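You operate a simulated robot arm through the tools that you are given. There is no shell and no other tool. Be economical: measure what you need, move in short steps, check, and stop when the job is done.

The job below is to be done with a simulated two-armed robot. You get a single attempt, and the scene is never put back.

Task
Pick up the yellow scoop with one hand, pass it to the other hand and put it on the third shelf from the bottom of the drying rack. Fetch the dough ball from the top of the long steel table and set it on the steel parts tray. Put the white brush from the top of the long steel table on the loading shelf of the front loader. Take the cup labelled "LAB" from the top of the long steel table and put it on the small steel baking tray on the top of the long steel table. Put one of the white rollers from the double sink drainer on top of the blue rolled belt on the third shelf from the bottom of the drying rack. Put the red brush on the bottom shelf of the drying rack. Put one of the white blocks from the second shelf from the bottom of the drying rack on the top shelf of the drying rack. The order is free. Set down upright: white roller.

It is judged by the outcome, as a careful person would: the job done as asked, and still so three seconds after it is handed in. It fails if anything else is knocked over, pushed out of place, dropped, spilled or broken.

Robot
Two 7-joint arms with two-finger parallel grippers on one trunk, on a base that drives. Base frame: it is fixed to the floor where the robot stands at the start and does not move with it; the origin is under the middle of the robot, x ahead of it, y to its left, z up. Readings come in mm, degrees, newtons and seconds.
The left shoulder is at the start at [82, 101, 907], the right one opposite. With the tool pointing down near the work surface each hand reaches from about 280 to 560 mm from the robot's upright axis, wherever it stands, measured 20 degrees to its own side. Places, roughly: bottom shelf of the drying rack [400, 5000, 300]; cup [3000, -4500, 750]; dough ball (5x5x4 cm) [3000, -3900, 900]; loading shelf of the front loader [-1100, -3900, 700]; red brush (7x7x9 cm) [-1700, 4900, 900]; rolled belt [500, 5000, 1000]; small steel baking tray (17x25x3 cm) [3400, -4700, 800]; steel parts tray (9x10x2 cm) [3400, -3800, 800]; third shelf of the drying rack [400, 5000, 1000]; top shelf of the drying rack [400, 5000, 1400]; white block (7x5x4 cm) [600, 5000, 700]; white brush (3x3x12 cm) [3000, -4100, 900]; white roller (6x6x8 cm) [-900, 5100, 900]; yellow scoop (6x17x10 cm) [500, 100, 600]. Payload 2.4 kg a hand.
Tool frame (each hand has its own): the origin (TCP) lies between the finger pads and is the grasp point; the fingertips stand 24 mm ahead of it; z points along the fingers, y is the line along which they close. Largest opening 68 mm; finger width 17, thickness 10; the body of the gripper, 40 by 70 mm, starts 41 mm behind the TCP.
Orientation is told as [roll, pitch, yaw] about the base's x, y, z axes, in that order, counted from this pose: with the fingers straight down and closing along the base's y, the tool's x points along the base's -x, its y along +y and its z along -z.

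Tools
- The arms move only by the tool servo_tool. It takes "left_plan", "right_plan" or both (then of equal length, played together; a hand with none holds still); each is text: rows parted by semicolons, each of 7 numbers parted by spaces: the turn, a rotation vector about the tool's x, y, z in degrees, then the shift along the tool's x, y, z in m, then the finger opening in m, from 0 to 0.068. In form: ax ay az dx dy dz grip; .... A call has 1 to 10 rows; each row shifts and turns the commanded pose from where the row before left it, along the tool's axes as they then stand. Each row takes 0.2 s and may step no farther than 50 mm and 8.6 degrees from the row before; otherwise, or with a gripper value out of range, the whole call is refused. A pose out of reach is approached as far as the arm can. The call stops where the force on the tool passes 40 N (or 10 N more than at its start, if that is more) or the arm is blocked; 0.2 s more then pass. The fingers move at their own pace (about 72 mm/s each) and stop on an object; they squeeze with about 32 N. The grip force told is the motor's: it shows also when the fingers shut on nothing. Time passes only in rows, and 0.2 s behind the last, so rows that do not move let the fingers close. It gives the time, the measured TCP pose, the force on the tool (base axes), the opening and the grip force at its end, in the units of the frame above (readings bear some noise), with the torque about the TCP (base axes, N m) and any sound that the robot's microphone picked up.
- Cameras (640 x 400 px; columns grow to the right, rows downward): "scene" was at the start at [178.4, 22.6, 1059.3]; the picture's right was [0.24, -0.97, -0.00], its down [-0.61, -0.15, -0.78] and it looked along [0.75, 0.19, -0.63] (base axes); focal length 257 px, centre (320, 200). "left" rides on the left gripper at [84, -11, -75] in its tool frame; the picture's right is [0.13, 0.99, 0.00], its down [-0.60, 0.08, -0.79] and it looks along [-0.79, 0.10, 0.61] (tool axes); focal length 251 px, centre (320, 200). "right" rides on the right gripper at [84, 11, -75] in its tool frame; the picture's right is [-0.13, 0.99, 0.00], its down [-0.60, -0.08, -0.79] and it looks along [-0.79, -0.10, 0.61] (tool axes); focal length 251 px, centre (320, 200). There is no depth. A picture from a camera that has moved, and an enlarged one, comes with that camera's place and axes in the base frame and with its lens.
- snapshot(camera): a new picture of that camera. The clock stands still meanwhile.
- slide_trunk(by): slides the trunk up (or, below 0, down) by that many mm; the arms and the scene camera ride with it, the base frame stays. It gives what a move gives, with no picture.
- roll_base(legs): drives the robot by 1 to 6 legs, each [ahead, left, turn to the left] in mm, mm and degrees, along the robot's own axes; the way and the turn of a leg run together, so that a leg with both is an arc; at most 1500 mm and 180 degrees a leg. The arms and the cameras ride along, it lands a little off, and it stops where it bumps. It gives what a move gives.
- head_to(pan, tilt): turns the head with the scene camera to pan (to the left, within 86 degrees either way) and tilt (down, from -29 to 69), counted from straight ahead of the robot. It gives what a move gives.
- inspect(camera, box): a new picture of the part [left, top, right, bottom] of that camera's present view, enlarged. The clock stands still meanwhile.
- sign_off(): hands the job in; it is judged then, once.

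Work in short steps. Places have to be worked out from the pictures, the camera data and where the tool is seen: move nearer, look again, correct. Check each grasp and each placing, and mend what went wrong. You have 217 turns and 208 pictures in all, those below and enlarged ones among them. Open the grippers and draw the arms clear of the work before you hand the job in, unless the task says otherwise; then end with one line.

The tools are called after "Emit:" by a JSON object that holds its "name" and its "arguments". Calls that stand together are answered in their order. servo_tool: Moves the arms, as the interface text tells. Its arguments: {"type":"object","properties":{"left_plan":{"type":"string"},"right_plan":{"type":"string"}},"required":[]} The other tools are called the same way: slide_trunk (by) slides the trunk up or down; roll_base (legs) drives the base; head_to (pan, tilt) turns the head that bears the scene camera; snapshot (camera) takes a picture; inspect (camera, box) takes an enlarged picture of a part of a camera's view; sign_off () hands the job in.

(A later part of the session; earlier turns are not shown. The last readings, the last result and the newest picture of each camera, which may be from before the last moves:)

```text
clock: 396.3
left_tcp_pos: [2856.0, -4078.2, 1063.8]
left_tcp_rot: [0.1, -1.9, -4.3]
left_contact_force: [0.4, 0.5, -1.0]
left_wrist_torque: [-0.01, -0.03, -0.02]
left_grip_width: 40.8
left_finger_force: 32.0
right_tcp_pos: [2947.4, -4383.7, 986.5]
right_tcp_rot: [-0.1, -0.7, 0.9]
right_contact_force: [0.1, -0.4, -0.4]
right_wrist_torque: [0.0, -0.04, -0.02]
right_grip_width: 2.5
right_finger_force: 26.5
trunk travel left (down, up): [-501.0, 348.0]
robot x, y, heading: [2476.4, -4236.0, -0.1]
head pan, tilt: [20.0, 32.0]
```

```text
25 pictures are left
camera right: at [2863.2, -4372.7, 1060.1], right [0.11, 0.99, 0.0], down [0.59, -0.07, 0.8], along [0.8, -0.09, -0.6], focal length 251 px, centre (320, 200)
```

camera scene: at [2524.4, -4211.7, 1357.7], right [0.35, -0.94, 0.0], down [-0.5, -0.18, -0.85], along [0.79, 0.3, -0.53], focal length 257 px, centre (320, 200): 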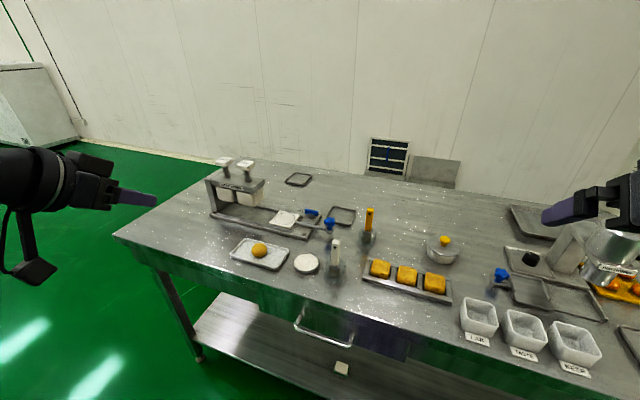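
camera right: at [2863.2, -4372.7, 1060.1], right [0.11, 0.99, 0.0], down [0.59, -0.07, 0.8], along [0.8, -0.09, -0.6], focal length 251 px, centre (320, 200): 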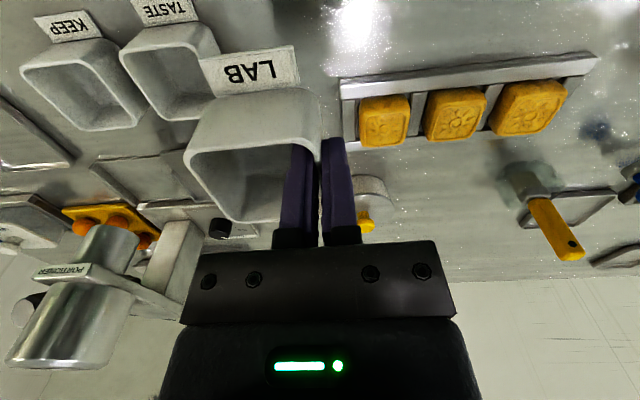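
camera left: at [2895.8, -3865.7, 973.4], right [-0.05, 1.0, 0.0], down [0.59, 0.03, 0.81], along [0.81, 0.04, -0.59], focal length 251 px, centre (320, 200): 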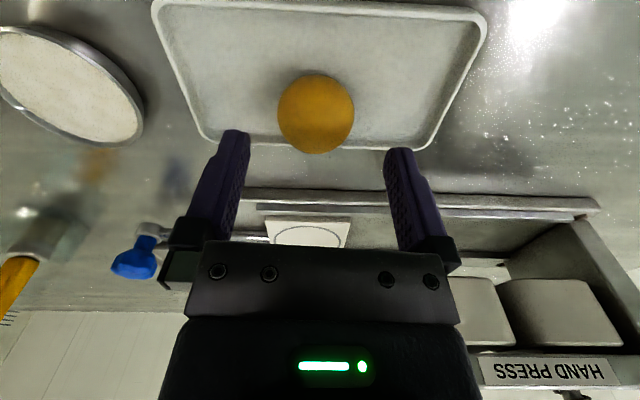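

The LAB cup is held, label and all. I drive around the north end to the east side, where both trays are close.

Emit:
{"name": "roll_base", "arguments": {"legs": [[-250, 0, 0], [0, 1500, 0], [1500, 0, 0], [330, 0, 0], [0, 0, 180]]}}

Emit:
{"name": "head_to", "arguments": {"pan": 25, "tilt": 25}}

Emit:
{"name": "snapshot", "arguments": {"camera": "scene"}}

```text
clock: 421.2
left_tcp_pos: [3684.6, -2919.3, 1064.9]
left_tcp_rot: [0.1, -2.0, 174.6]
left_contact_force: [-0.7, -0.3, 0.2]
left_wrist_torque: [0.01, 0.01, 0.0]
left_grip_width: 40.9
left_finger_force: 31.8
right_tcp_pos: [3596.6, -2611.5, 986.7]
right_tcp_rot: [-0.1, -0.8, 180.0]
right_contact_force: [-1.1, -0.4, -0.6]
right_wrist_torque: [-0.02, 0.02, 0.02]
right_grip_width: 2.3
right_finger_force: 27.1
trunk travel left (down, up): [-501.0, 348.0]
robot x, y, heading: [4065.5, -2767.4, 178.9]
head pan, tilt: [20.0, 32.0]
```

```text
clock: 421.9
left_tcp_pos: [3683.5, -2917.1, 1064.3]
left_tcp_rot: [0.1, -2.0, 174.7]
left_contact_force: [0.6, 0.5, -0.8]
left_wrist_torque: [-0.01, 0.03, 0.05]
left_grip_width: 40.9
left_finger_force: 32.8
right_tcp_pos: [3596.7, -2611.0, 987.2]
right_tcp_rot: [-0.1, -0.8, 179.9]
right_contact_force: [-0.1, -0.1, -1.2]
right_wrist_torque: [-0.02, -0.02, -0.03]
right_grip_width: 2.2
right_finger_force: 26.6
trunk travel left (down, up): [-501.0, 348.0]
robot x, y, heading: [4063.1, -2765.8, 179.2]
head pan, tilt: [25.0, 25.0]
```

```text
24 pictures are left
camera scene: at [3960.7, -2804.0, 1462.4], right [-0.41, 0.91, 0.0], down [0.39, 0.17, -0.91], along [-0.83, -0.37, -0.42], focal length 257 px, centre (320, 200)
```

scene: 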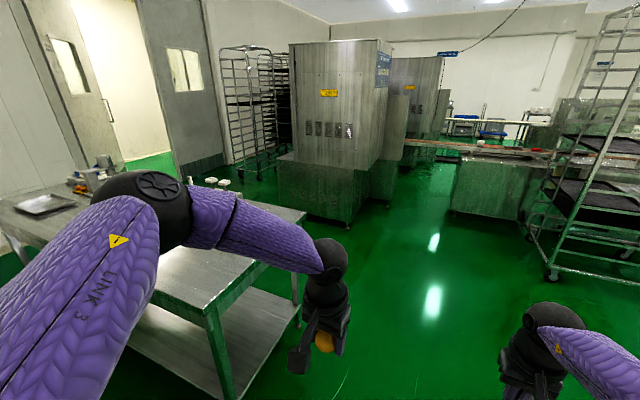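

I strafe south along the east side until the left hand lines up with the parts tray, then look with the left camera.

Emit:
{"name": "roll_base", "arguments": {"legs": [[0, 835, 0.8], [150, 0, 0]]}}

Emit:
{"name": "snapshot", "arguments": {"camera": "left"}}

```text
clock: 427.3
left_tcp_pos: [3534.6, -3763.4, 1064.5]
left_tcp_rot: [0.1, -1.9, 176.0]
left_contact_force: [-0.6, 0.9, -0.5]
left_wrist_torque: [-0.01, -0.03, -0.03]
left_grip_width: 40.5
left_finger_force: 31.1
right_tcp_pos: [3440.5, -3457.6, 987.0]
right_tcp_rot: [0.0, -0.6, -178.8]
right_contact_force: [-0.2, -0.1, -0.7]
right_wrist_torque: [0.0, 0.0, 0.0]
right_grip_width: 2.3
right_finger_force: 26.1
trunk travel left (down, up): [-501.0, 348.0]
robot x, y, heading: [3914.8, -3602.6, -179.8]
head pan, tilt: [25.0, 25.0]
```

```text
23 pictures are left
camera left: at [3621.5, -3757.9, 1136.8], right [0.06, -1.0, 0.0], down [-0.58, -0.04, 0.81], along [-0.81, -0.05, -0.58], focal length 251 px, centre (320, 200)
```

left: 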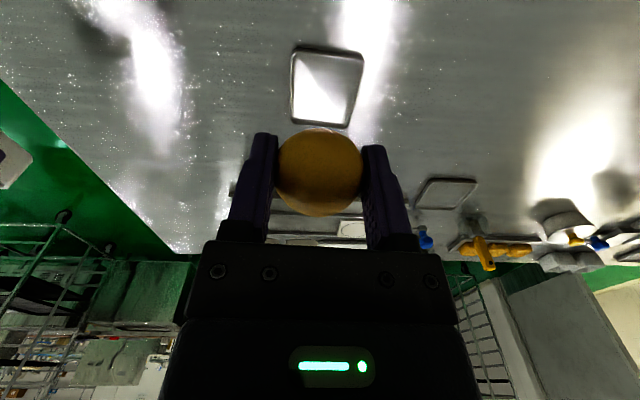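

The parts tray is right there at about (3444, −3777). I move in with the base and arm, then lower the dough with the arm.

Emit:
{"name": "roll_base", "arguments": {"legs": [[55, 14, 0]]}}

Emit:
{"name": "servo_tool", "arguments": {"left_plan": "0 2 0 -0.018 0 0.02 0; 0 0 0 -0.018 0 0.04 0; 0 0 0 0 0 0.04 0; 0 0 0 0 0 0.03 0; 0 0 0 0 0 0 0"}}

Emit:
{"name": "snapshot", "arguments": {"camera": "left"}}

```text
clock: 428.2
left_tcp_pos: [3479.4, -3776.7, 1064.3]
left_tcp_rot: [0.0, -1.9, 175.8]
left_contact_force: [0.7, -0.3, -1.4]
left_wrist_torque: [-0.03, -0.04, 0.02]
left_grip_width: 40.4
left_finger_force: 31.8
right_tcp_pos: [3385.7, -3471.5, 985.8]
right_tcp_rot: [-0.2, -0.8, -178.9]
right_contact_force: [0.6, 0.0, -0.3]
right_wrist_torque: [-0.02, -0.02, -0.04]
right_grip_width: 2.1
right_finger_force: 26.4
trunk travel left (down, up): [-501.0, 348.0]
robot x, y, heading: [3855.5, -3620.3, -179.5]
head pan, tilt: [25.0, 25.0]
```

```text
clock: 429.4
left_tcp_pos: [3512.5, -3822.1, 1008.3]
left_tcp_rot: [0.0, -0.1, 175.9]
left_contact_force: [-0.3, -0.4, -0.7]
left_wrist_torque: [-0.01, 0.01, -0.02]
left_grip_width: 40.5
left_finger_force: 32.1
left hand out of reach, approached as far as the arm can: row 1, 2, 3, 4
right_tcp_pos: [3386.3, -3471.7, 986.3]
right_tcp_rot: [-0.1, -0.7, -178.8]
right_contact_force: [0.1, 0.6, -0.3]
right_wrist_torque: [0.0, 0.03, -0.01]
right_grip_width: 2.4
right_finger_force: 26.0
trunk travel left (down, up): [-501.0, 348.0]
robot x, y, heading: [3853.5, -3622.6, -179.5]
head pan, tilt: [25.0, 25.0]
```

```text
22 pictures are left
camera left: at [3596.7, -3816.7, 1083.3], right [0.06, -1.0, 0.0], down [-0.61, -0.03, 0.79], along [-0.79, -0.05, -0.61], focal length 251 px, centre (320, 200)
```

left: 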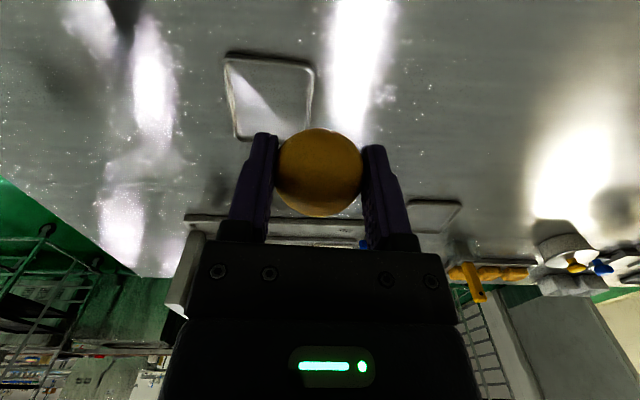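

The left arm can't fold down here. I return it to its earlier pose, raise the right hand (cup) by 200 mm, and then lower everything with the trunk, as when picking.

Emit:
{"name": "servo_tool", "arguments": {"left_plan": "0 0 0 -0.009 -0.011 -0.014 0; 0 0 0 -0.009 -0.011 -0.014 0; 0 0 0 -0.009 -0.011 -0.014 0; 0 0 0 -0.009 -0.011 -0.014 0; 0 0 0 0 0 0 0", "right_plan": "0 0 0 0 0 -0.05 0; 0 0 0 0 0 -0.05 0; 0 0 0 0 0 -0.05 0; 0 0 0 0 0 -0.05 0; 0 0 0 0 0 0 0"}}

Emit:
{"name": "slide_trunk", "arguments": {"by": -110}}

```text
clock: 430.6
left_tcp_pos: [3483.0, -3778.7, 1067.3]
left_tcp_rot: [0.0, 0.0, 175.9]
left_contact_force: [-0.2, 0.8, -1.0]
left_wrist_torque: [-0.02, -0.03, 0.0]
left_grip_width: 40.4
left_finger_force: 31.8
left hand out of reach, approached as far as the arm can: row 4
right_tcp_pos: [3390.6, -3474.5, 1185.8]
right_tcp_rot: [-0.1, -0.7, -178.9]
right_contact_force: [-0.2, 0.2, -1.0]
right_wrist_torque: [0.02, -0.04, -0.01]
right_grip_width: 2.4
right_finger_force: 27.5
trunk travel left (down, up): [-501.0, 348.0]
robot x, y, heading: [3855.3, -3619.8, -179.8]
head pan, tilt: [25.0, 25.0]
```

```text
clock: 432.1
left_tcp_pos: [3482.8, -3779.5, 956.6]
left_tcp_rot: [0.1, -0.1, 175.9]
left_contact_force: [-0.3, 0.9, -1.3]
left_wrist_torque: [0.0, -0.03, 0.0]
left_grip_width: 40.6
left_finger_force: 31.6
right_tcp_pos: [3389.3, -3470.9, 1075.7]
right_tcp_rot: [-0.1, -0.8, -178.8]
right_contact_force: [0.9, 0.4, -0.1]
right_wrist_torque: [-0.02, 0.0, 0.0]
right_grip_width: 2.3
right_finger_force: 26.1
trunk travel left (down, up): [-391.0, 458.0]
robot x, y, heading: [3856.1, -3619.0, -179.6]
head pan, tilt: [25.0, 25.0]
```

Now I move forward the last 39 mm, by base and arm, and check over the tray.

Emit:
{"name": "roll_base", "arguments": {"legs": [[25, 0, 0]]}}

Emit:
{"name": "servo_tool", "arguments": {"left_plan": "0 0 0 -0.014 0 0 0; 0 0 0 0 0 0 0"}}

Emit:
{"name": "snapshot", "arguments": {"camera": "left"}}

```text
clock: 432.9
left_tcp_pos: [3458.3, -3779.5, 957.2]
left_tcp_rot: [0.1, 0.1, 176.0]
left_contact_force: [0.9, 0.3, -1.4]
left_wrist_torque: [-0.02, -0.01, -0.01]
left_grip_width: 40.5
left_finger_force: 32.1
right_tcp_pos: [3363.2, -3472.6, 1075.4]
right_tcp_rot: [-0.1, -0.7, -178.9]
right_contact_force: [-0.4, 0.2, 0.1]
right_wrist_torque: [-0.01, 0.02, 0.04]
right_grip_width: 2.6
right_finger_force: 26.1
trunk travel left (down, up): [-391.0, 458.0]
robot x, y, heading: [3830.8, -3622.5, -179.6]
head pan, tilt: [25.0, 25.0]
```

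```text
clock: 433.5
left_tcp_pos: [3443.2, -3778.4, 957.9]
left_tcp_rot: [0.1, 0.1, 176.0]
left_contact_force: [-0.4, -0.5, -0.8]
left_wrist_torque: [-0.01, -0.01, 0.03]
left_grip_width: 40.5
left_finger_force: 32.4
right_tcp_pos: [3364.2, -3472.0, 1077.0]
right_tcp_rot: [-0.1, -0.9, -178.8]
right_contact_force: [-0.8, -0.9, -0.3]
right_wrist_torque: [-0.03, 0.02, 0.02]
right_grip_width: 2.3
right_finger_force: 26.0
trunk travel left (down, up): [-391.0, 458.0]
robot x, y, heading: [3829.7, -3616.9, -179.4]
head pan, tilt: [25.0, 25.0]
```

```text
21 pictures are left
camera left: at [3528.6, -3773.5, 1032.5], right [0.06, -1.0, 0.0], down [-0.61, -0.03, 0.79], along [-0.79, -0.05, -0.61], focal length 251 px, centre (320, 200)
```

left: 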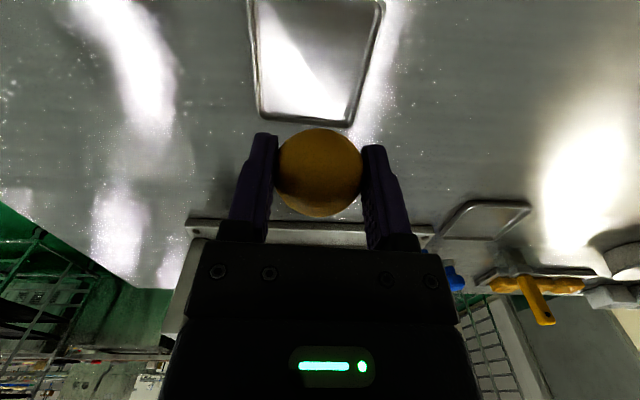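

The tray is directly below. I lower the dough by 92 mm.

Emit:
{"name": "slide_trunk", "arguments": {"by": -90}}

Emit:
{"name": "slide_trunk", "arguments": {"by": -6}}

```text
clock: 434.7
left_tcp_pos: [3444.4, -3776.9, 867.1]
left_tcp_rot: [0.0, 0.0, 175.9]
left_contact_force: [0.4, -0.2, 0.0]
left_wrist_torque: [0.02, 0.01, -0.03]
left_grip_width: 40.5
left_finger_force: 32.3
right_tcp_pos: [3364.5, -3472.4, 986.8]
right_tcp_rot: [-0.1, -0.8, -179.0]
right_contact_force: [0.6, 0.2, -0.3]
right_wrist_torque: [-0.02, 0.04, 0.04]
right_grip_width: 2.3
right_finger_force: 26.8
trunk travel left (down, up): [-301.0, 548.0]
robot x, y, heading: [3831.7, -3622.1, -180.0]
head pan, tilt: [25.0, 25.0]
```

```text
clock: 435.3
left_tcp_pos: [3444.4, -3778.9, 861.3]
left_tcp_rot: [0.2, 0.0, 175.9]
left_contact_force: [0.2, 0.2, -1.4]
left_wrist_torque: [0.02, -0.02, -0.02]
left_grip_width: 40.6
left_finger_force: 32.4
right_tcp_pos: [3365.8, -3471.7, 981.8]
right_tcp_rot: [-0.1, -0.7, -178.8]
right_contact_force: [-0.7, 0.3, -0.1]
right_wrist_torque: [-0.03, 0.01, 0.05]
right_grip_width: 2.5
right_finger_force: 26.9
trunk travel left (down, up): [-295.0, 554.0]
robot x, y, heading: [3831.9, -3620.6, -179.7]
head pan, tilt: [25.0, 25.0]
```

Emit:
{"name": "slide_trunk", "arguments": {"by": -4}}

Emit:
{"name": "servo_tool", "arguments": {"left_plan": "0 0 0 0 0 0 0.05; 0 0 0 0 0 0 0.06; 0 0 0 0 0 0 0.068; 0 0 0 0 0 0 0.068"}}

Emit:
{"name": "slide_trunk", "arguments": {"by": 130}}

Emit:
{"name": "snapshot", "arguments": {"camera": "left"}}

```text
clock: 435.8
left_tcp_pos: [3445.1, -3778.2, 858.7]
left_tcp_rot: [0.0, -0.1, 175.9]
left_contact_force: [-0.9, -1.8, 12.1]
left_wrist_torque: [0.04, 0.14, 0.01]
left_grip_width: 40.4
left_finger_force: 32.1
right_tcp_pos: [3365.3, -3471.8, 977.1]
right_tcp_rot: [0.0, -0.9, -178.8]
right_contact_force: [0.1, 0.1, -0.5]
right_wrist_torque: [-0.01, 0.02, 0.01]
right_grip_width: 2.2
right_finger_force: 26.4
trunk travel left (down, up): [-291.0, 558.0]
robot x, y, heading: [3830.4, -3620.2, -179.7]
head pan, tilt: [25.0, 25.0]
```

```text
clock: 436.8
left_tcp_pos: [3444.9, -3778.2, 857.6]
left_tcp_rot: [0.1, 0.0, 175.9]
left_contact_force: [-0.3, 0.2, 9.2]
left_wrist_torque: [0.24, 0.01, -0.01]
left_grip_width: 61.3
left_finger_force: 0.1
right_tcp_pos: [3365.9, -3471.5, 976.8]
right_tcp_rot: [-0.1, -0.9, -178.9]
right_contact_force: [0.0, 0.8, 0.0]
right_wrist_torque: [-0.01, -0.02, 0.03]
right_grip_width: 2.0
right_finger_force: 26.1
trunk travel left (down, up): [-291.0, 558.0]
robot x, y, heading: [3832.4, -3616.1, -179.9]
head pan, tilt: [25.0, 25.0]
```

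```text
clock: 438.4
left_tcp_pos: [3444.9, -3779.5, 987.1]
left_tcp_rot: [0.0, -0.1, 175.8]
left_contact_force: [0.4, 0.1, -2.6]
left_wrist_torque: [0.0, 0.01, 0.0]
left_grip_width: 61.4
left_finger_force: 0.0
right_tcp_pos: [3364.3, -3472.3, 1106.7]
right_tcp_rot: [-0.1, -0.7, -178.9]
right_contact_force: [-1.1, 0.2, -0.6]
right_wrist_torque: [-0.04, 0.03, 0.01]
right_grip_width: 2.3
right_finger_force: 26.2
trunk travel left (down, up): [-421.0, 428.0]
robot x, y, heading: [3831.3, -3621.0, -179.6]
head pan, tilt: [25.0, 25.0]
```

```text
20 pictures are left
camera left: at [3529.6, -3773.6, 1062.6], right [0.06, -1.0, 0.0], down [-0.61, -0.04, 0.79], along [-0.79, -0.05, -0.61], focal length 251 px, centre (320, 200)
```

left: 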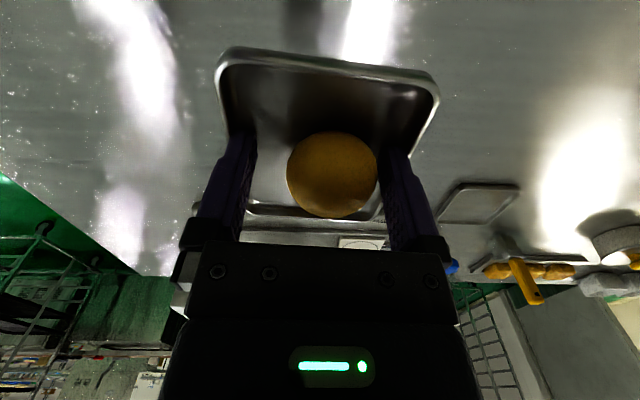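

The opening fingers wedged inside the tray rim and lifted the tray along. I set it back down at once, narrow the opening slightly, and lift again.

Emit:
{"name": "slide_trunk", "arguments": {"by": -125}}

Emit:
{"name": "slide_trunk", "arguments": {"by": -5}}

Emit:
{"name": "servo_tool", "arguments": {"left_plan": "0 0 0 0 0 0 0.054; 0 0 0 0 0 0 0.054; 0 0 0 0 0 0 0.054"}}

Emit:
{"name": "snapshot", "arguments": {"camera": "left"}}

```text
clock: 439.9
left_tcp_pos: [3445.2, -3777.6, 863.1]
left_tcp_rot: [0.0, 0.0, 175.9]
left_contact_force: [0.2, 1.0, -1.2]
left_wrist_torque: [-0.03, 0.01, -0.03]
left_grip_width: 61.1
left_finger_force: 0.0
right_tcp_pos: [3364.3, -3472.6, 981.9]
right_tcp_rot: [-0.1, -0.8, -178.7]
right_contact_force: [-0.7, -0.5, -0.1]
right_wrist_torque: [-0.04, -0.02, 0.01]
right_grip_width: 2.2
right_finger_force: 26.3
trunk travel left (down, up): [-296.0, 553.0]
robot x, y, heading: [3834.6, -3620.5, -179.7]
head pan, tilt: [25.0, 25.0]
```

```text
clock: 440.5
left_tcp_pos: [3446.0, -3777.8, 858.8]
left_tcp_rot: [0.0, 0.0, 175.8]
left_contact_force: [-2.2, -1.3, 1.4]
left_wrist_torque: [-0.01, 0.02, 0.0]
left_grip_width: 61.3
left_finger_force: 0.0
right_tcp_pos: [3365.8, -3471.9, 976.7]
right_tcp_rot: [-0.1, -0.8, -179.0]
right_contact_force: [-0.7, -0.1, -0.6]
right_wrist_torque: [0.0, -0.01, -0.01]
right_grip_width: 2.7
right_finger_force: 26.0
trunk travel left (down, up): [-291.0, 558.0]
robot x, y, heading: [3830.1, -3623.1, -179.7]
head pan, tilt: [25.0, 25.0]
```

```text
clock: 441.3
left_tcp_pos: [3445.2, -3779.8, 857.8]
left_tcp_rot: [0.0, -0.1, 175.9]
left_contact_force: [-0.5, 0.6, 0.0]
left_wrist_torque: [-0.02, 0.03, 0.01]
left_grip_width: 54.2
left_finger_force: 0.1
right_tcp_pos: [3365.5, -3472.5, 975.7]
right_tcp_rot: [-0.1, -0.8, -178.9]
right_contact_force: [0.4, 0.7, 0.3]
right_wrist_torque: [0.04, 0.01, 0.01]
right_grip_width: 2.3
right_finger_force: 26.2
trunk travel left (down, up): [-291.0, 558.0]
robot x, y, heading: [3833.4, -3621.5, -179.6]
head pan, tilt: [25.0, 25.0]
```

```text
19 pictures are left
camera left: at [3529.9, -3773.5, 932.9], right [0.06, -1.0, 0.0], down [-0.61, -0.04, 0.79], along [-0.79, -0.05, -0.61], focal length 251 px, centre (320, 200)
```

left: 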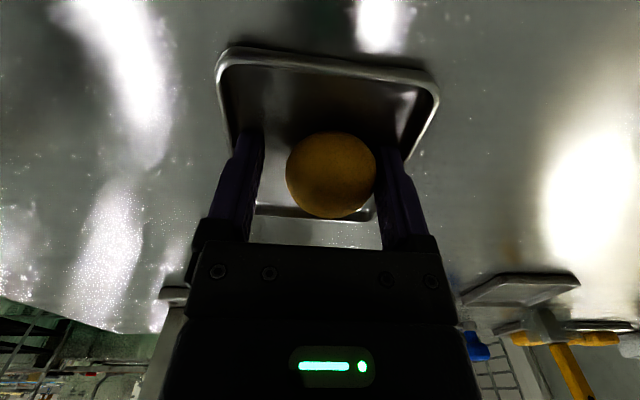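

The tray is back on the table with the dough in it and the fingers are free. I lift and check.

Emit:
{"name": "slide_trunk", "arguments": {"by": 130}}

Emit:
{"name": "snapshot", "arguments": {"camera": "left"}}

```text
clock: 442.8
left_tcp_pos: [3445.5, -3778.7, 989.4]
left_tcp_rot: [0.0, 0.0, 175.9]
left_contact_force: [0.7, 0.2, -0.3]
left_wrist_torque: [0.02, 0.01, 0.02]
left_grip_width: 53.9
left_finger_force: 0.0
right_tcp_pos: [3364.6, -3472.3, 1107.3]
right_tcp_rot: [-0.2, -0.7, -178.8]
right_contact_force: [-0.2, 0.3, -0.1]
right_wrist_torque: [0.02, 0.02, -0.02]
right_grip_width: 2.1
right_finger_force: 26.3
trunk travel left (down, up): [-421.0, 428.0]
robot x, y, heading: [3835.9, -3620.6, -179.9]
head pan, tilt: [25.0, 25.0]
```

```text
18 pictures are left
camera left: at [3529.7, -3773.5, 1062.7], right [0.06, -1.0, 0.0], down [-0.61, -0.04, 0.79], along [-0.79, -0.05, -0.61], focal length 251 px, centre (320, 200)
```

left: 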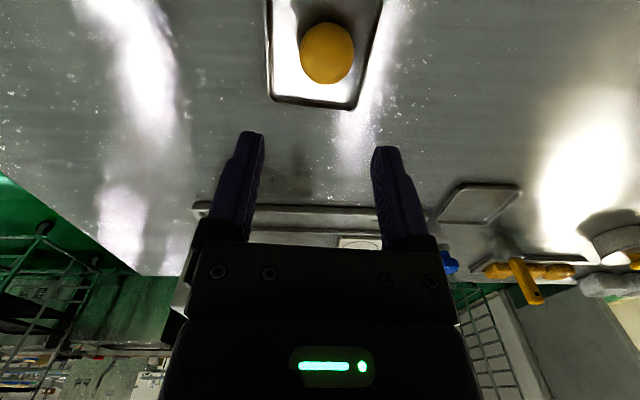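

The dough rests on the parts tray. For the cup I back off, raise a little and strafe south along the east side to the baking tray.

Emit:
{"name": "roll_base", "arguments": {"legs": [[-170, 0, 0], [0, 1120, 0]]}}

Emit:
{"name": "head_to", "arguments": {"pan": -5, "tilt": 38}}

Emit:
{"name": "snapshot", "arguments": {"camera": "scene"}}

```text
clock: 449.6
left_tcp_pos: [3619.7, -4884.3, 988.1]
left_tcp_rot: [-0.1, -0.1, 175.7]
left_contact_force: [0.5, 0.2, -0.1]
left_wrist_torque: [-0.01, 0.0, -0.01]
left_grip_width: 54.1
left_finger_force: 0.1
right_tcp_pos: [3539.0, -4576.4, 1105.7]
right_tcp_rot: [-0.1, -0.8, -179.0]
right_contact_force: [0.4, 0.2, 0.0]
right_wrist_torque: [0.03, -0.01, -0.02]
right_grip_width: 2.2
right_finger_force: 26.2
trunk travel left (down, up): [-421.0, 428.0]
robot x, y, heading: [4004.8, -4729.7, -179.6]
head pan, tilt: [25.0, 25.0]
```

```text
clock: 450.5
left_tcp_pos: [3618.4, -4884.6, 988.6]
left_tcp_rot: [0.0, 0.1, 175.8]
left_contact_force: [0.0, -0.4, 0.4]
left_wrist_torque: [0.01, -0.03, -0.02]
left_grip_width: 54.2
left_finger_force: 0.1
right_tcp_pos: [3540.7, -4577.1, 1105.2]
right_tcp_rot: [-0.1, -0.7, -179.0]
right_contact_force: [0.3, -0.2, 0.2]
right_wrist_torque: [-0.02, 0.0, 0.02]
right_grip_width: 2.7
right_finger_force: 26.8
trunk travel left (down, up): [-421.0, 428.0]
robot x, y, heading: [4006.8, -4721.8, -179.9]
head pan, tilt: [-5.0, 38.0]
```

```text
17 pictures are left
camera scene: at [3893.8, -4716.6, 1361.7], right [0.08, 1.0, 0.0], down [0.61, -0.05, -0.79], along [-0.79, 0.07, -0.62], focal length 257 px, centre (320, 200)
```

scene: 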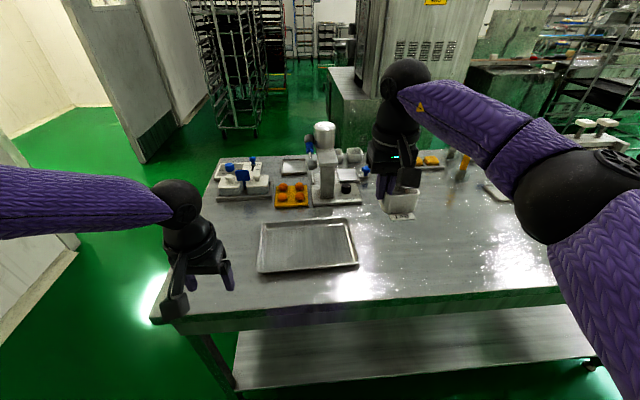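

The baking tray's centre is at about (3410, −4708). The cup's centre hangs 31 mm north of the TCP, so I aim for TCP (3410, −4739).

Emit:
{"name": "roll_base", "arguments": {"legs": [[130, 162, 0]]}}

Emit:
{"name": "servo_tool", "arguments": {"right_plan": "0 0 0 0 0 0.04 0; 0 0 0 0 0 0.04 0; 0 0 0 0 0 0.04 0; 0 0 0 0 0 0.03 0; 0 0 0 0 0 0 0"}}

Emit:
{"name": "snapshot", "arguments": {"camera": "right"}}

```text
clock: 452.2
left_tcp_pos: [3486.8, -5046.7, 987.6]
left_tcp_rot: [-0.1, 0.0, 175.5]
left_contact_force: [-0.4, 0.6, -1.0]
left_wrist_torque: [0.0, -0.01, 0.02]
left_grip_width: 54.0
left_finger_force: 0.1
right_tcp_pos: [3409.1, -4739.7, 1106.0]
right_tcp_rot: [-0.1, -0.7, -179.1]
right_contact_force: [0.0, 0.1, -0.4]
right_wrist_torque: [-0.01, 0.01, 0.0]
right_grip_width: 2.3
right_finger_force: 26.1
trunk travel left (down, up): [-421.0, 428.0]
robot x, y, heading: [3874.0, -4886.6, 180.0]
head pan, tilt: [-5.0, 38.0]
```

```text
clock: 453.4
left_tcp_pos: [3486.3, -5046.0, 987.7]
left_tcp_rot: [0.1, 0.0, 175.5]
left_contact_force: [-0.1, 0.3, -0.4]
left_wrist_torque: [0.02, -0.02, 0.01]
left_grip_width: 54.0
left_finger_force: 0.0
right_tcp_pos: [3406.9, -4736.6, 954.8]
right_tcp_rot: [0.0, -0.6, -179.1]
right_contact_force: [0.0, -0.3, -0.4]
right_wrist_torque: [-0.02, -0.04, 0.03]
right_grip_width: 2.4
right_finger_force: 26.3
trunk travel left (down, up): [-421.0, 428.0]
robot x, y, heading: [3877.3, -4887.3, 180.1]
head pan, tilt: [-5.0, 38.0]
```

```text
16 pictures are left
camera right: at [3493.0, -4745.5, 1029.0], right [-0.12, -0.99, 0.0], down [-0.59, 0.07, 0.8], along [-0.8, 0.09, -0.6], focal length 251 px, centre (320, 200)
```

right: 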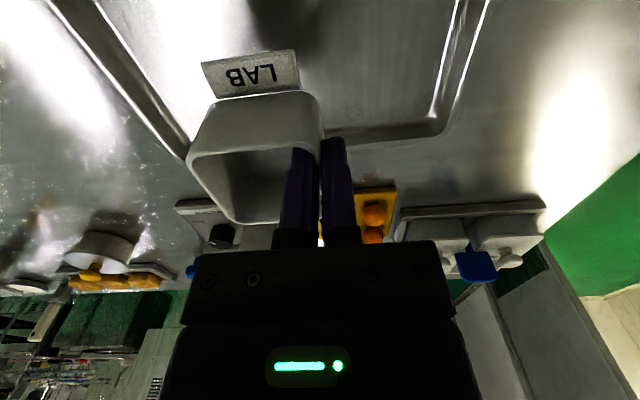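

The tray surrounds the cup's landing spot. I lower with the trunk to contact.

Emit:
{"name": "slide_trunk", "arguments": {"by": -66}}

Emit:
{"name": "slide_trunk", "arguments": {"by": -4}}

Emit:
{"name": "slide_trunk", "arguments": {"by": -3}}

```text
clock: 454.4
left_tcp_pos: [3486.7, -5045.5, 923.0]
left_tcp_rot: [0.0, -0.1, 175.5]
left_contact_force: [0.7, 1.0, 0.8]
left_wrist_torque: [0.03, -0.02, 0.01]
left_grip_width: 54.1
left_finger_force: 0.1
right_tcp_pos: [3406.7, -4738.2, 891.0]
right_tcp_rot: [-0.2, -0.8, -179.1]
right_contact_force: [-0.3, 0.5, -0.3]
right_wrist_torque: [-0.02, 0.02, -0.02]
right_grip_width: 2.5
right_finger_force: 26.5
trunk travel left (down, up): [-355.0, 494.0]
robot x, y, heading: [3879.6, -4889.5, 180.1]
head pan, tilt: [-5.0, 38.0]
```

```text
clock: 454.9
left_tcp_pos: [3487.7, -5045.6, 917.1]
left_tcp_rot: [0.0, 0.0, 175.5]
left_contact_force: [0.0, -0.3, 0.0]
left_wrist_torque: [-0.02, 0.0, 0.0]
left_grip_width: 53.8
left_finger_force: 0.1
right_tcp_pos: [3407.1, -4738.6, 886.5]
right_tcp_rot: [-0.2, -0.7, -179.1]
right_contact_force: [0.0, 0.1, 0.4]
right_wrist_torque: [0.0, -0.03, -0.04]
right_grip_width: 2.2
right_finger_force: 26.1
trunk travel left (down, up): [-351.0, 498.0]
robot x, y, heading: [3877.8, -4891.4, 179.9]
head pan, tilt: [-5.0, 38.0]
```

```text
clock: 455.5
left_tcp_pos: [3486.7, -5045.9, 914.8]
left_tcp_rot: [0.0, 0.0, 175.5]
left_contact_force: [0.0, -0.9, -0.1]
left_wrist_torque: [0.01, 0.01, 0.01]
left_grip_width: 53.8
left_finger_force: 0.0
right_tcp_pos: [3406.4, -4738.7, 883.7]
right_tcp_rot: [-0.1, -0.8, -179.2]
right_contact_force: [-0.3, 0.0, -0.2]
right_wrist_torque: [0.03, -0.04, 0.02]
right_grip_width: 2.6
right_finger_force: 26.6
trunk travel left (down, up): [-348.0, 501.0]
robot x, y, heading: [3877.4, -4887.6, 180.0]
head pan, tilt: [-5.0, 38.0]
```

Emit:
{"name": "slide_trunk", "arguments": {"by": -3}}

Emit:
{"name": "slide_trunk", "arguments": {"by": -2}}

```text
clock: 456.0
left_tcp_pos: [3486.3, -5046.2, 912.5]
left_tcp_rot: [-0.1, 0.0, 175.5]
left_contact_force: [0.6, -0.6, 1.1]
left_wrist_torque: [0.04, 0.02, 0.03]
left_grip_width: 54.1
left_finger_force: 0.1
right_tcp_pos: [3407.0, -4737.7, 881.0]
right_tcp_rot: [-0.1, -0.8, -179.2]
right_contact_force: [0.4, -0.6, 1.6]
right_wrist_torque: [0.02, 0.06, -0.01]
right_grip_width: 2.0
right_finger_force: 26.7
trunk travel left (down, up): [-345.0, 504.0]
robot x, y, heading: [3873.3, -4886.0, 179.8]
head pan, tilt: [-5.0, 38.0]
```

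```text
clock: 456.5
left_tcp_pos: [3488.2, -5044.9, 910.3]
left_tcp_rot: [0.0, 0.0, 175.5]
left_contact_force: [-0.4, -0.9, 0.2]
left_wrist_torque: [0.0, -0.01, 0.0]
left_grip_width: 53.8
left_finger_force: 0.0
right_tcp_pos: [3406.5, -4738.0, 879.9]
right_tcp_rot: [0.0, -1.0, -179.1]
right_contact_force: [-3.8, 2.0, 22.5]
right_wrist_torque: [0.15, -0.26, -0.01]
right_grip_width: 2.6
right_finger_force: 26.1
trunk travel left (down, up): [-343.0, 506.0]
robot x, y, heading: [3874.7, -4889.4, 180.1]
head pan, tilt: [-5.0, 38.0]
```

Contact. I open a little and rise.

Emit:
{"name": "servo_tool", "arguments": {"right_plan": "0 0 0 0 0 0 0.015; 0 0 0 0 0 0 0.028; 0 0 0 0 0 0 0.028"}}

Emit:
{"name": "slide_trunk", "arguments": {"by": 130}}

Emit:
{"name": "snapshot", "arguments": {"camera": "right"}}

```text
clock: 457.3
left_tcp_pos: [3486.3, -5045.5, 910.5]
left_tcp_rot: [0.0, 0.0, 175.5]
left_contact_force: [0.8, 0.7, 0.6]
left_wrist_torque: [0.04, -0.02, 0.01]
left_grip_width: 54.1
left_finger_force: 0.1
right_tcp_pos: [3406.6, -4738.2, 878.4]
right_tcp_rot: [-0.1, -0.6, -179.2]
right_contact_force: [-0.1, 0.2, 0.0]
right_wrist_torque: [0.0, 0.0, 0.0]
right_grip_width: 28.0
right_finger_force: 0.1
trunk travel left (down, up): [-343.0, 506.0]
robot x, y, heading: [3874.8, -4893.1, 179.9]
head pan, tilt: [-5.0, 38.0]
```

```text
clock: 458.9
left_tcp_pos: [3487.7, -5046.2, 1046.0]
left_tcp_rot: [0.2, -0.9, 175.6]
left_contact_force: [-0.2, -0.4, -0.2]
left_wrist_torque: [0.07, 0.01, -0.05]
left_grip_width: 54.2
left_finger_force: 0.0
right_tcp_pos: [3406.9, -4738.8, 1006.4]
right_tcp_rot: [-0.1, -0.6, -179.2]
right_contact_force: [-0.4, 0.0, 0.0]
right_wrist_torque: [0.0, 0.01, -0.02]
right_grip_width: 27.7
right_finger_force: 0.0
trunk travel left (down, up): [-473.0, 376.0]
robot x, y, heading: [3877.8, -4889.9, 180.2]
head pan, tilt: [-5.0, 38.0]
```

```text
15 pictures are left
camera right: at [3492.6, -4747.6, 1082.0], right [-0.12, -0.99, 0.0], down [-0.59, 0.07, 0.8], along [-0.8, 0.09, -0.6], focal length 251 px, centre (320, 200)
```

right: 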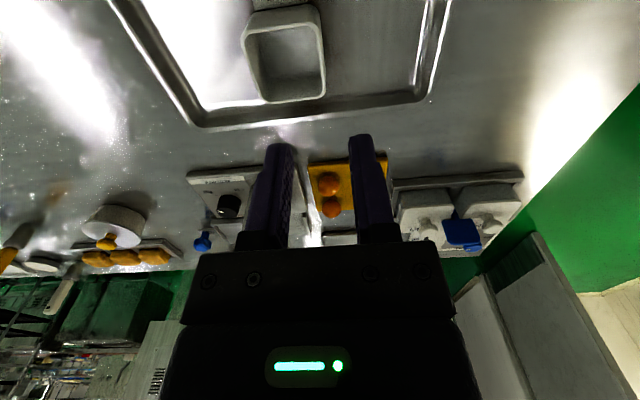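

The LAB cup stands on the baking tray. Now for the white brush: I go back around the north end to the west side.

Emit:
{"name": "roll_base", "arguments": {"legs": [[-150, 0, 0], [0, -1500, 0], [0, -700, 0], [1500, 0, 0], [330, 0, 0], [0, 1300, 0]]}}

Emit:
{"name": "roll_base", "arguments": {"legs": [[0, 0, 180]]}}

Emit:
{"name": "head_to", "arguments": {"pan": -5, "tilt": 30}}

Emit:
{"name": "snapshot", "arguments": {"camera": "scene"}}

```text
clock: 485.5
left_tcp_pos: [1824.4, -4127.9, 1047.1]
left_tcp_rot: [0.1, -1.2, 174.9]
left_contact_force: [-0.2, 0.0, 0.8]
left_wrist_torque: [-0.02, -0.03, 0.0]
left_grip_width: 54.2
left_finger_force: 0.0
right_tcp_pos: [1747.6, -3820.7, 1008.2]
right_tcp_rot: [0.0, -1.0, -179.9]
right_contact_force: [22.3, 10.2, 1.6]
right_wrist_torque: [-0.4, 0.97, -0.66]
right_grip_width: 28.0
right_finger_force: 0.0
trunk travel left (down, up): [-473.0, 376.0]
robot x, y, heading: [2214.3, -3977.7, 179.1]
head pan, tilt: [-5.0, 38.0]
```

```text
clock: 486.5
left_tcp_pos: [1830.1, -4135.1, 1047.4]
left_tcp_rot: [0.0, -1.1, 175.9]
left_contact_force: [0.9, -0.6, -0.8]
left_wrist_torque: [-0.01, 0.0, 0.0]
left_grip_width: 54.0
left_finger_force: 0.1
right_tcp_pos: [1748.3, -3824.5, 1009.3]
right_tcp_rot: [-0.4, -0.3, -179.4]
right_contact_force: [17.7, 1.3, 9.1]
right_wrist_torque: [0.1, 1.11, -0.34]
right_grip_width: 28.0
right_finger_force: 0.1
trunk travel left (down, up): [-473.0, 376.0]
robot x, y, heading: [2212.3, -3976.5, -180.0]
head pan, tilt: [-5.0, 38.0]
stopped in leg 1: the force on the tool passed its limit at 48 N (the readings are from after the stop); the commanded pose is now the measured one
```

```text
clock: 487.2
left_tcp_pos: [1829.7, -4135.0, 1047.6]
left_tcp_rot: [0.1, -1.1, 175.9]
left_contact_force: [0.0, -0.3, -1.0]
left_wrist_torque: [0.02, 0.02, 0.04]
left_grip_width: 54.0
left_finger_force: 0.0
right_tcp_pos: [1748.7, -3825.1, 1007.7]
right_tcp_rot: [-0.3, -0.3, -179.2]
right_contact_force: [21.7, 3.7, 7.5]
right_wrist_torque: [-0.04, 1.21, -0.47]
right_grip_width: 27.8
right_finger_force: 0.1
trunk travel left (down, up): [-473.0, 376.0]
robot x, y, heading: [2212.4, -3979.7, -179.6]
head pan, tilt: [-5.0, 30.0]
```

```text
14 pictures are left
camera scene: at [2105.5, -3966.8, 1426.6], right [0.08, 1.0, 0.0], down [0.5, -0.04, -0.87], along [-0.86, 0.07, -0.5], focal length 257 px, centre (320, 200)
```

scene: 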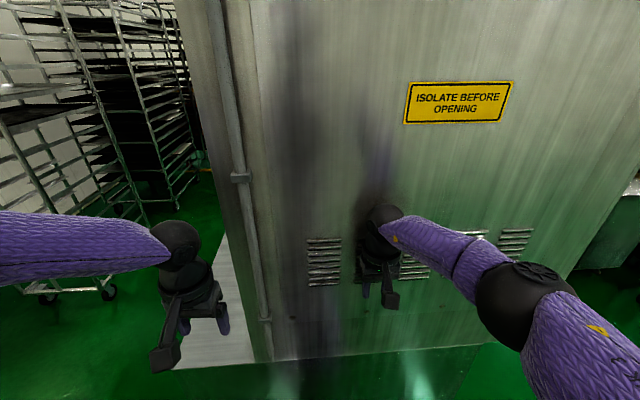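

The right hand only touched the side of the big oven. I back off 120 mm and then turn.

Emit:
{"name": "roll_base", "arguments": {"legs": [[-130, 0, 0], [0, 0, 180]]}}

Emit:
{"name": "snapshot", "arguments": {"camera": "scene"}}

```text
clock: 495.8
left_tcp_pos: [2733.2, -3828.2, 1045.7]
left_tcp_rot: [0.0, -0.9, -5.7]
left_contact_force: [0.1, 0.3, 0.5]
left_wrist_torque: [0.0, -0.01, 0.04]
left_grip_width: 54.2
left_finger_force: 0.1
right_tcp_pos: [2804.9, -4140.1, 1007.4]
right_tcp_rot: [-0.4, -0.2, -1.1]
right_contact_force: [-0.5, 0.0, -0.1]
right_wrist_torque: [0.0, -0.02, -0.01]
right_grip_width: 27.7
right_finger_force: 0.2
trunk travel left (down, up): [-473.0, 376.0]
robot x, y, heading: [2338.9, -3976.6, -1.4]
head pan, tilt: [-5.0, 30.0]
```

```text
13 pictures are left
camera scene: at [2455.8, -3984.4, 1426.3], right [-0.11, -0.99, 0.0], down [-0.5, 0.06, -0.87], along [0.86, -0.1, -0.5], focal length 257 px, centre (320, 200)
```

scene: 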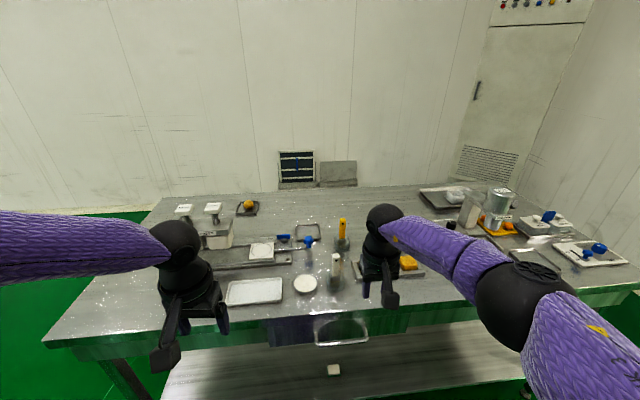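

The dough is visible on its tray, and the white brush is at about (2983, −4087). I bring the right hand over it.

Emit:
{"name": "servo_tool", "arguments": {"right_plan": "0 0 0 0 0 -0.03 0.068; 0 0 0 0 0 0 0.068"}}

Emit:
{"name": "roll_base", "arguments": {"legs": [[150, 57, 1.4]]}}

Emit:
{"name": "snapshot", "arguments": {"camera": "right"}}

```text
clock: 496.4
left_tcp_pos: [2733.3, -3828.5, 1045.0]
left_tcp_rot: [0.0, -0.9, -5.6]
left_contact_force: [0.3, -0.7, -0.2]
left_wrist_torque: [-0.02, -0.02, 0.03]
left_grip_width: 54.0
left_finger_force: 0.1
right_tcp_pos: [2805.6, -4140.4, 1036.6]
right_tcp_rot: [-0.4, -0.2, -0.9]
right_contact_force: [0.3, -0.7, 0.1]
right_wrist_torque: [0.02, 0.0, 0.0]
right_grip_width: 68.0
right_finger_force: 0.1
trunk travel left (down, up): [-473.0, 376.0]
robot x, y, heading: [2341.5, -3980.0, -1.1]
head pan, tilt: [-5.0, 30.0]
```

```text
clock: 497.8
left_tcp_pos: [2878.9, -3762.7, 1046.1]
left_tcp_rot: [0.1, -0.8, -4.3]
left_contact_force: [0.6, 0.6, 0.1]
left_wrist_torque: [-0.01, 0.04, 0.02]
left_grip_width: 54.1
left_finger_force: 0.0
right_tcp_pos: [2959.8, -4073.2, 1036.8]
right_tcp_rot: [-0.4, -0.2, 0.4]
right_contact_force: [0.1, 0.2, -0.6]
right_wrist_torque: [-0.02, 0.03, -0.03]
right_grip_width: 67.8
right_finger_force: 0.0
trunk travel left (down, up): [-473.0, 376.0]
robot x, y, heading: [2489.9, -3917.9, -0.2]
head pan, tilt: [-5.0, 30.0]
```

```text
12 pictures are left
camera right: at [2875.6, -4061.5, 1111.4], right [0.12, 0.99, -0.01], down [0.6, -0.07, 0.8], along [0.79, -0.1, -0.61], focal length 251 px, centre (320, 200)
```

right: 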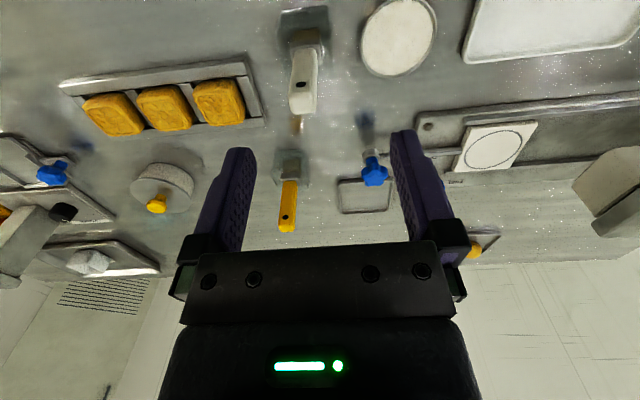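

The brush handle's top is at about (2979, −4089, 945). I align with the base and descend with the trunk.

Emit:
{"name": "roll_base", "arguments": {"legs": [[20, -16, 0]]}}

Emit:
{"name": "slide_trunk", "arguments": {"by": -62}}

Emit:
{"name": "snapshot", "arguments": {"camera": "right"}}

```text
clock: 498.6
left_tcp_pos: [2901.2, -3780.3, 1045.2]
left_tcp_rot: [0.1, -0.9, -4.3]
left_contact_force: [-0.4, -0.3, -0.8]
left_wrist_torque: [-0.01, 0.02, -0.04]
left_grip_width: 53.9
left_finger_force: 0.1
right_tcp_pos: [2979.8, -4090.7, 1037.3]
right_tcp_rot: [-0.4, -0.2, 0.4]
right_contact_force: [-0.1, 0.5, 0.3]
right_wrist_torque: [0.0, 0.0, -0.01]
right_grip_width: 68.2
right_finger_force: 0.1
trunk travel left (down, up): [-473.0, 376.0]
robot x, y, heading: [2510.5, -3936.1, 0.5]
head pan, tilt: [-5.0, 30.0]
```

```text
clock: 499.6
left_tcp_pos: [2898.8, -3779.1, 984.4]
left_tcp_rot: [0.0, -0.9, -4.3]
left_contact_force: [-0.3, 0.3, -0.9]
left_wrist_torque: [0.01, 0.01, 0.0]
left_grip_width: 53.9
left_finger_force: 0.1
right_tcp_pos: [2978.4, -4089.2, 975.4]
right_tcp_rot: [-0.3, -0.2, 0.4]
right_contact_force: [0.9, -0.6, 1.1]
right_wrist_torque: [0.01, 0.01, 0.03]
right_grip_width: 68.0
right_finger_force: 0.0
trunk travel left (down, up): [-411.0, 438.0]
robot x, y, heading: [2511.0, -3936.6, -0.2]
head pan, tilt: [-5.0, 30.0]
```

```text
11 pictures are left
camera right: at [2895.0, -4077.6, 1049.9], right [0.12, 0.99, -0.01], down [0.6, -0.07, 0.8], along [0.79, -0.1, -0.61], focal length 251 px, centre (320, 200)
```

right: 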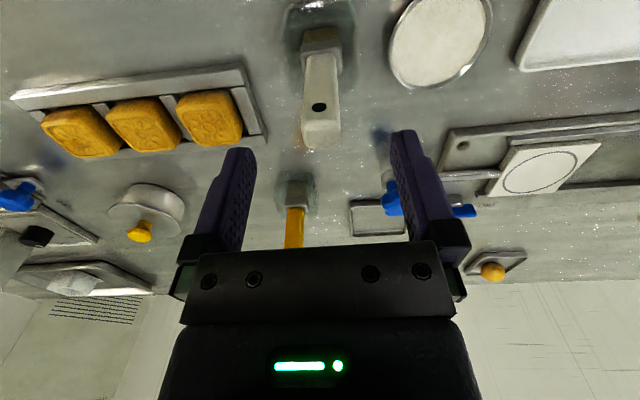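

Aligned well. I lower 58 mm and grip.

Emit:
{"name": "slide_trunk", "arguments": {"by": -58}}

Emit:
{"name": "servo_tool", "arguments": {"right_plan": "0 0 0 0 0 0 0.04; 0 0 0 0 0 0 0; 0 0 0 0 0 0 0; 0 0 0 0 0 0 0; 0 0 0 0 0 0 0"}}

Emit:
{"name": "slide_trunk", "arguments": {"by": 170}}

Emit:
{"name": "snapshot", "arguments": {"camera": "right"}}

```text
clock: 500.6
left_tcp_pos: [2898.5, -3778.6, 926.0]
left_tcp_rot: [0.0, -1.0, -4.3]
left_contact_force: [1.0, -0.2, 0.5]
left_wrist_torque: [0.0, 0.03, 0.02]
left_grip_width: 54.1
left_finger_force: 0.1
right_tcp_pos: [2978.2, -4090.3, 917.0]
right_tcp_rot: [-0.5, -0.2, 0.5]
right_contact_force: [0.2, 0.8, 0.8]
right_wrist_torque: [-0.01, 0.01, 0.02]
right_grip_width: 68.2
right_finger_force: 0.0
trunk travel left (down, up): [-353.0, 496.0]
robot x, y, heading: [2514.8, -3934.7, 0.0]
head pan, tilt: [-5.0, 30.0]
```

```text
clock: 501.8
left_tcp_pos: [2899.1, -3778.5, 925.4]
left_tcp_rot: [0.0, -0.9, -4.3]
left_contact_force: [-0.7, 0.1, 0.3]
left_wrist_torque: [0.0, 0.01, 0.0]
left_grip_width: 54.1
left_finger_force: 0.0
right_tcp_pos: [2979.5, -4090.0, 917.3]
right_tcp_rot: [-0.4, -0.1, 0.4]
right_contact_force: [-0.9, -0.6, 1.2]
right_wrist_torque: [-0.04, -0.01, 0.03]
right_grip_width: 21.2
right_finger_force: 31.4
trunk travel left (down, up): [-353.0, 496.0]
robot x, y, heading: [2509.6, -3932.5, 0.2]
head pan, tilt: [-5.0, 30.0]
```

```text
clock: 503.7
left_tcp_pos: [2898.8, -3778.2, 1099.6]
left_tcp_rot: [0.1, -1.5, -4.3]
left_contact_force: [0.6, -0.4, -0.1]
left_wrist_torque: [-0.03, 0.02, -0.03]
left_grip_width: 53.8
left_finger_force: 0.0
right_tcp_pos: [2979.8, -4089.7, 1085.7]
right_tcp_rot: [-0.4, -0.2, 0.6]
right_contact_force: [0.4, 1.1, 0.2]
right_wrist_torque: [-0.02, 0.02, 0.01]
right_grip_width: 20.9
right_finger_force: 32.3
trunk travel left (down, up): [-523.0, 326.0]
robot x, y, heading: [2510.9, -3936.2, -0.1]
head pan, tilt: [-5.0, 30.0]
```

```text
10 pictures are left
camera right: at [2895.3, -4077.6, 1161.3], right [0.12, 0.99, -0.01], down [0.6, -0.07, 0.8], along [0.79, -0.1, -0.61], focal length 251 px, centre (320, 200)
```

right: 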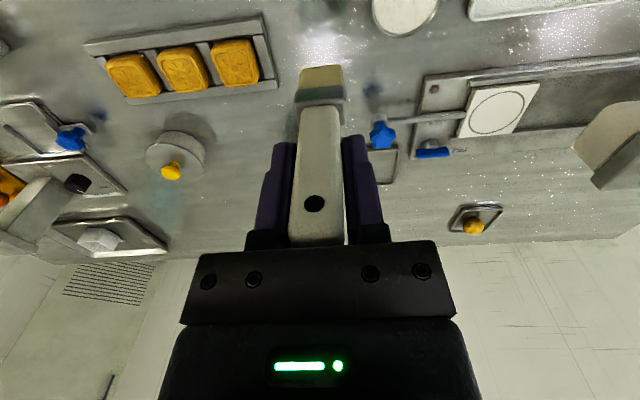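

The brush is held. I back off, turn to face west, and move south of the oven to look for the way to the front loader.

Emit:
{"name": "roll_base", "arguments": {"legs": [[-175, 0, 0], [0, 0, 180], [0, 930, 0]]}}

Emit:
{"name": "head_to", "arguments": {"pan": 5, "tilt": 12}}

Emit:
{"name": "snapshot", "arguments": {"camera": "scene"}}

```text
clock: 517.0
left_tcp_pos: [2001.2, -5026.5, 1099.2]
left_tcp_rot: [0.1, -1.5, 178.9]
left_contact_force: [-0.9, 0.0, -0.3]
left_wrist_torque: [0.01, -0.03, -0.01]
left_grip_width: 54.2
left_finger_force: 0.0
right_tcp_pos: [1903.9, -4719.9, 1086.9]
right_tcp_rot: [-0.5, -0.2, -176.3]
right_contact_force: [-0.2, 0.1, -0.5]
right_wrist_torque: [-0.02, -0.01, 0.03]
right_grip_width: 21.0
right_finger_force: 32.0
trunk travel left (down, up): [-523.0, 326.0]
robot x, y, heading: [2379.9, -4845.5, -176.7]
head pan, tilt: [-5.0, 30.0]
```

```text
clock: 517.9
left_tcp_pos: [2002.2, -5026.5, 1099.0]
left_tcp_rot: [0.0, -1.4, 178.9]
left_contact_force: [-1.1, -0.3, -0.4]
left_wrist_torque: [0.01, 0.0, -0.03]
left_grip_width: 53.9
left_finger_force: 0.1
right_tcp_pos: [1904.1, -4719.5, 1087.6]
right_tcp_rot: [-0.4, -0.2, -176.3]
right_contact_force: [1.1, -0.2, -0.1]
right_wrist_torque: [0.02, 0.01, -0.01]
right_grip_width: 21.2
right_finger_force: 32.1
trunk travel left (down, up): [-523.0, 326.0]
robot x, y, heading: [2383.9, -4846.7, -176.5]
head pan, tilt: [5.0, 12.0]
```

```text
9 pictures are left
camera scene: at [2269.1, -4858.8, 1505.5], right [-0.14, 0.99, 0.0], down [0.21, 0.03, -0.98], along [-0.97, -0.14, -0.21], focal length 257 px, centre (320, 200)
```

scene: 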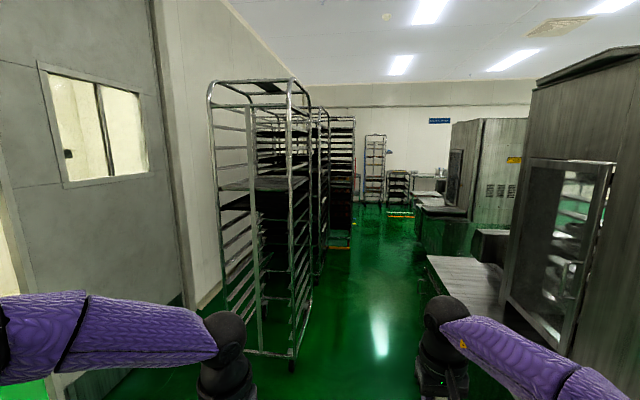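

I can see the corridor: trolleys on the left, ovens on the right, and the loader shelf further on at the right. I stretch both arms forward to be narrower and drive along the middle.

Emit:
{"name": "servo_tool", "arguments": {"left_plan": "0 0 0 -0.03 -0.015 0.03 0.05; 0 0 0 -0.03 -0.015 0.03 0.04; 0 0 0 -0.03 -0.015 0.03 0.03; 0 0 0 -0.03 -0.015 0.03 0.02; 0 0 0 0 0 0 0.02", "right_plan": "0 0 0 -0.015 0.01 0.015 0; 0 0 0 -0.015 0.01 0.015 0; 0 0 0 -0.015 0.01 0.015 0; 0 0 0 -0.015 0.01 0.015 0; 0 0 0 0 0 0 0"}}

Emit:
{"name": "roll_base", "arguments": {"legs": [[0, -60, -3.5], [700, 0, 0]]}}

Emit:
{"name": "snapshot", "arguments": {"camera": "scene"}}

```text
clock: 519.0
left_tcp_pos: [2002.5, -5034.1, 1091.9]
left_tcp_rot: [0.0, -1.4, 178.9]
left_contact_force: [0.7, -0.5, -0.4]
left_wrist_torque: [-0.05, 0.01, 0.01]
left_grip_width: 20.1
left_finger_force: 0.0
left hand out of reach, approached as far as the arm can: row 1, 2, 3, 4
right_tcp_pos: [1891.3, -4743.2, 1060.7]
right_tcp_rot: [-0.5, -0.2, -176.2]
right_contact_force: [-0.4, 0.4, -0.7]
right_wrist_torque: [-0.02, 0.03, -0.03]
right_grip_width: 21.0
right_finger_force: 32.0
right hand out of reach, approached as far as the arm can: row 2, 3, 4
trunk travel left (down, up): [-523.0, 326.0]
robot x, y, heading: [2380.6, -4845.4, -176.7]
head pan, tilt: [5.0, 12.0]
```

```text
clock: 523.4
left_tcp_pos: [1296.2, -4944.4, 1090.8]
left_tcp_rot: [0.1, -1.5, 175.2]
left_contact_force: [0.2, -0.1, 0.8]
left_wrist_torque: [0.02, -0.03, 0.03]
left_grip_width: 19.9
left_finger_force: 0.0
right_tcp_pos: [1202.1, -4647.4, 1060.9]
right_tcp_rot: [-0.4, -0.2, 180.0]
right_contact_force: [-0.4, 0.2, -0.8]
right_wrist_torque: [0.02, -0.01, 0.01]
right_grip_width: 20.9
right_finger_force: 31.7
trunk travel left (down, up): [-523.0, 326.0]
robot x, y, heading: [1681.2, -4784.3, 179.9]
head pan, tilt: [5.0, 12.0]
```

```text
8 pictures are left
camera scene: at [1572.2, -4787.7, 1505.6], right [-0.08, 1.0, 0.0], down [0.21, 0.02, -0.98], along [-0.97, -0.08, -0.21], focal length 257 px, centre (320, 200)
```

scene: 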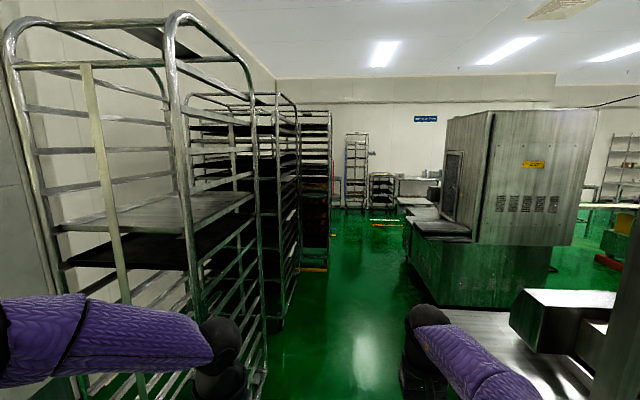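

The way is clear. I shift slightly north away from the trolleys and go on to the loader.

Emit:
{"name": "roll_base", "arguments": {"legs": [[450, 0, 0], [0, -110, 0], [1300, 0, 0], [850, 0, 0]]}}

```text
clock: 537.1
left_tcp_pos: [-1289.2, -4880.4, 1091.1]
left_tcp_rot: [-0.1, -1.5, 177.0]
left_contact_force: [-0.1, -0.8, -0.5]
left_wrist_torque: [0.0, 0.01, 0.01]
left_grip_width: 20.0
left_finger_force: 0.0
right_tcp_pos: [-1391.2, -4586.2, 1061.6]
right_tcp_rot: [-0.4, -0.2, -178.2]
right_contact_force: [-0.6, 0.8, -1.9]
right_wrist_torque: [0.02, 0.01, -0.02]
right_grip_width: 21.0
right_finger_force: 31.7
trunk travel left (down, up): [-523.0, 326.0]
robot x, y, heading: [-905.5, -4707.0, -178.9]
head pan, tilt: [5.0, 12.0]
```

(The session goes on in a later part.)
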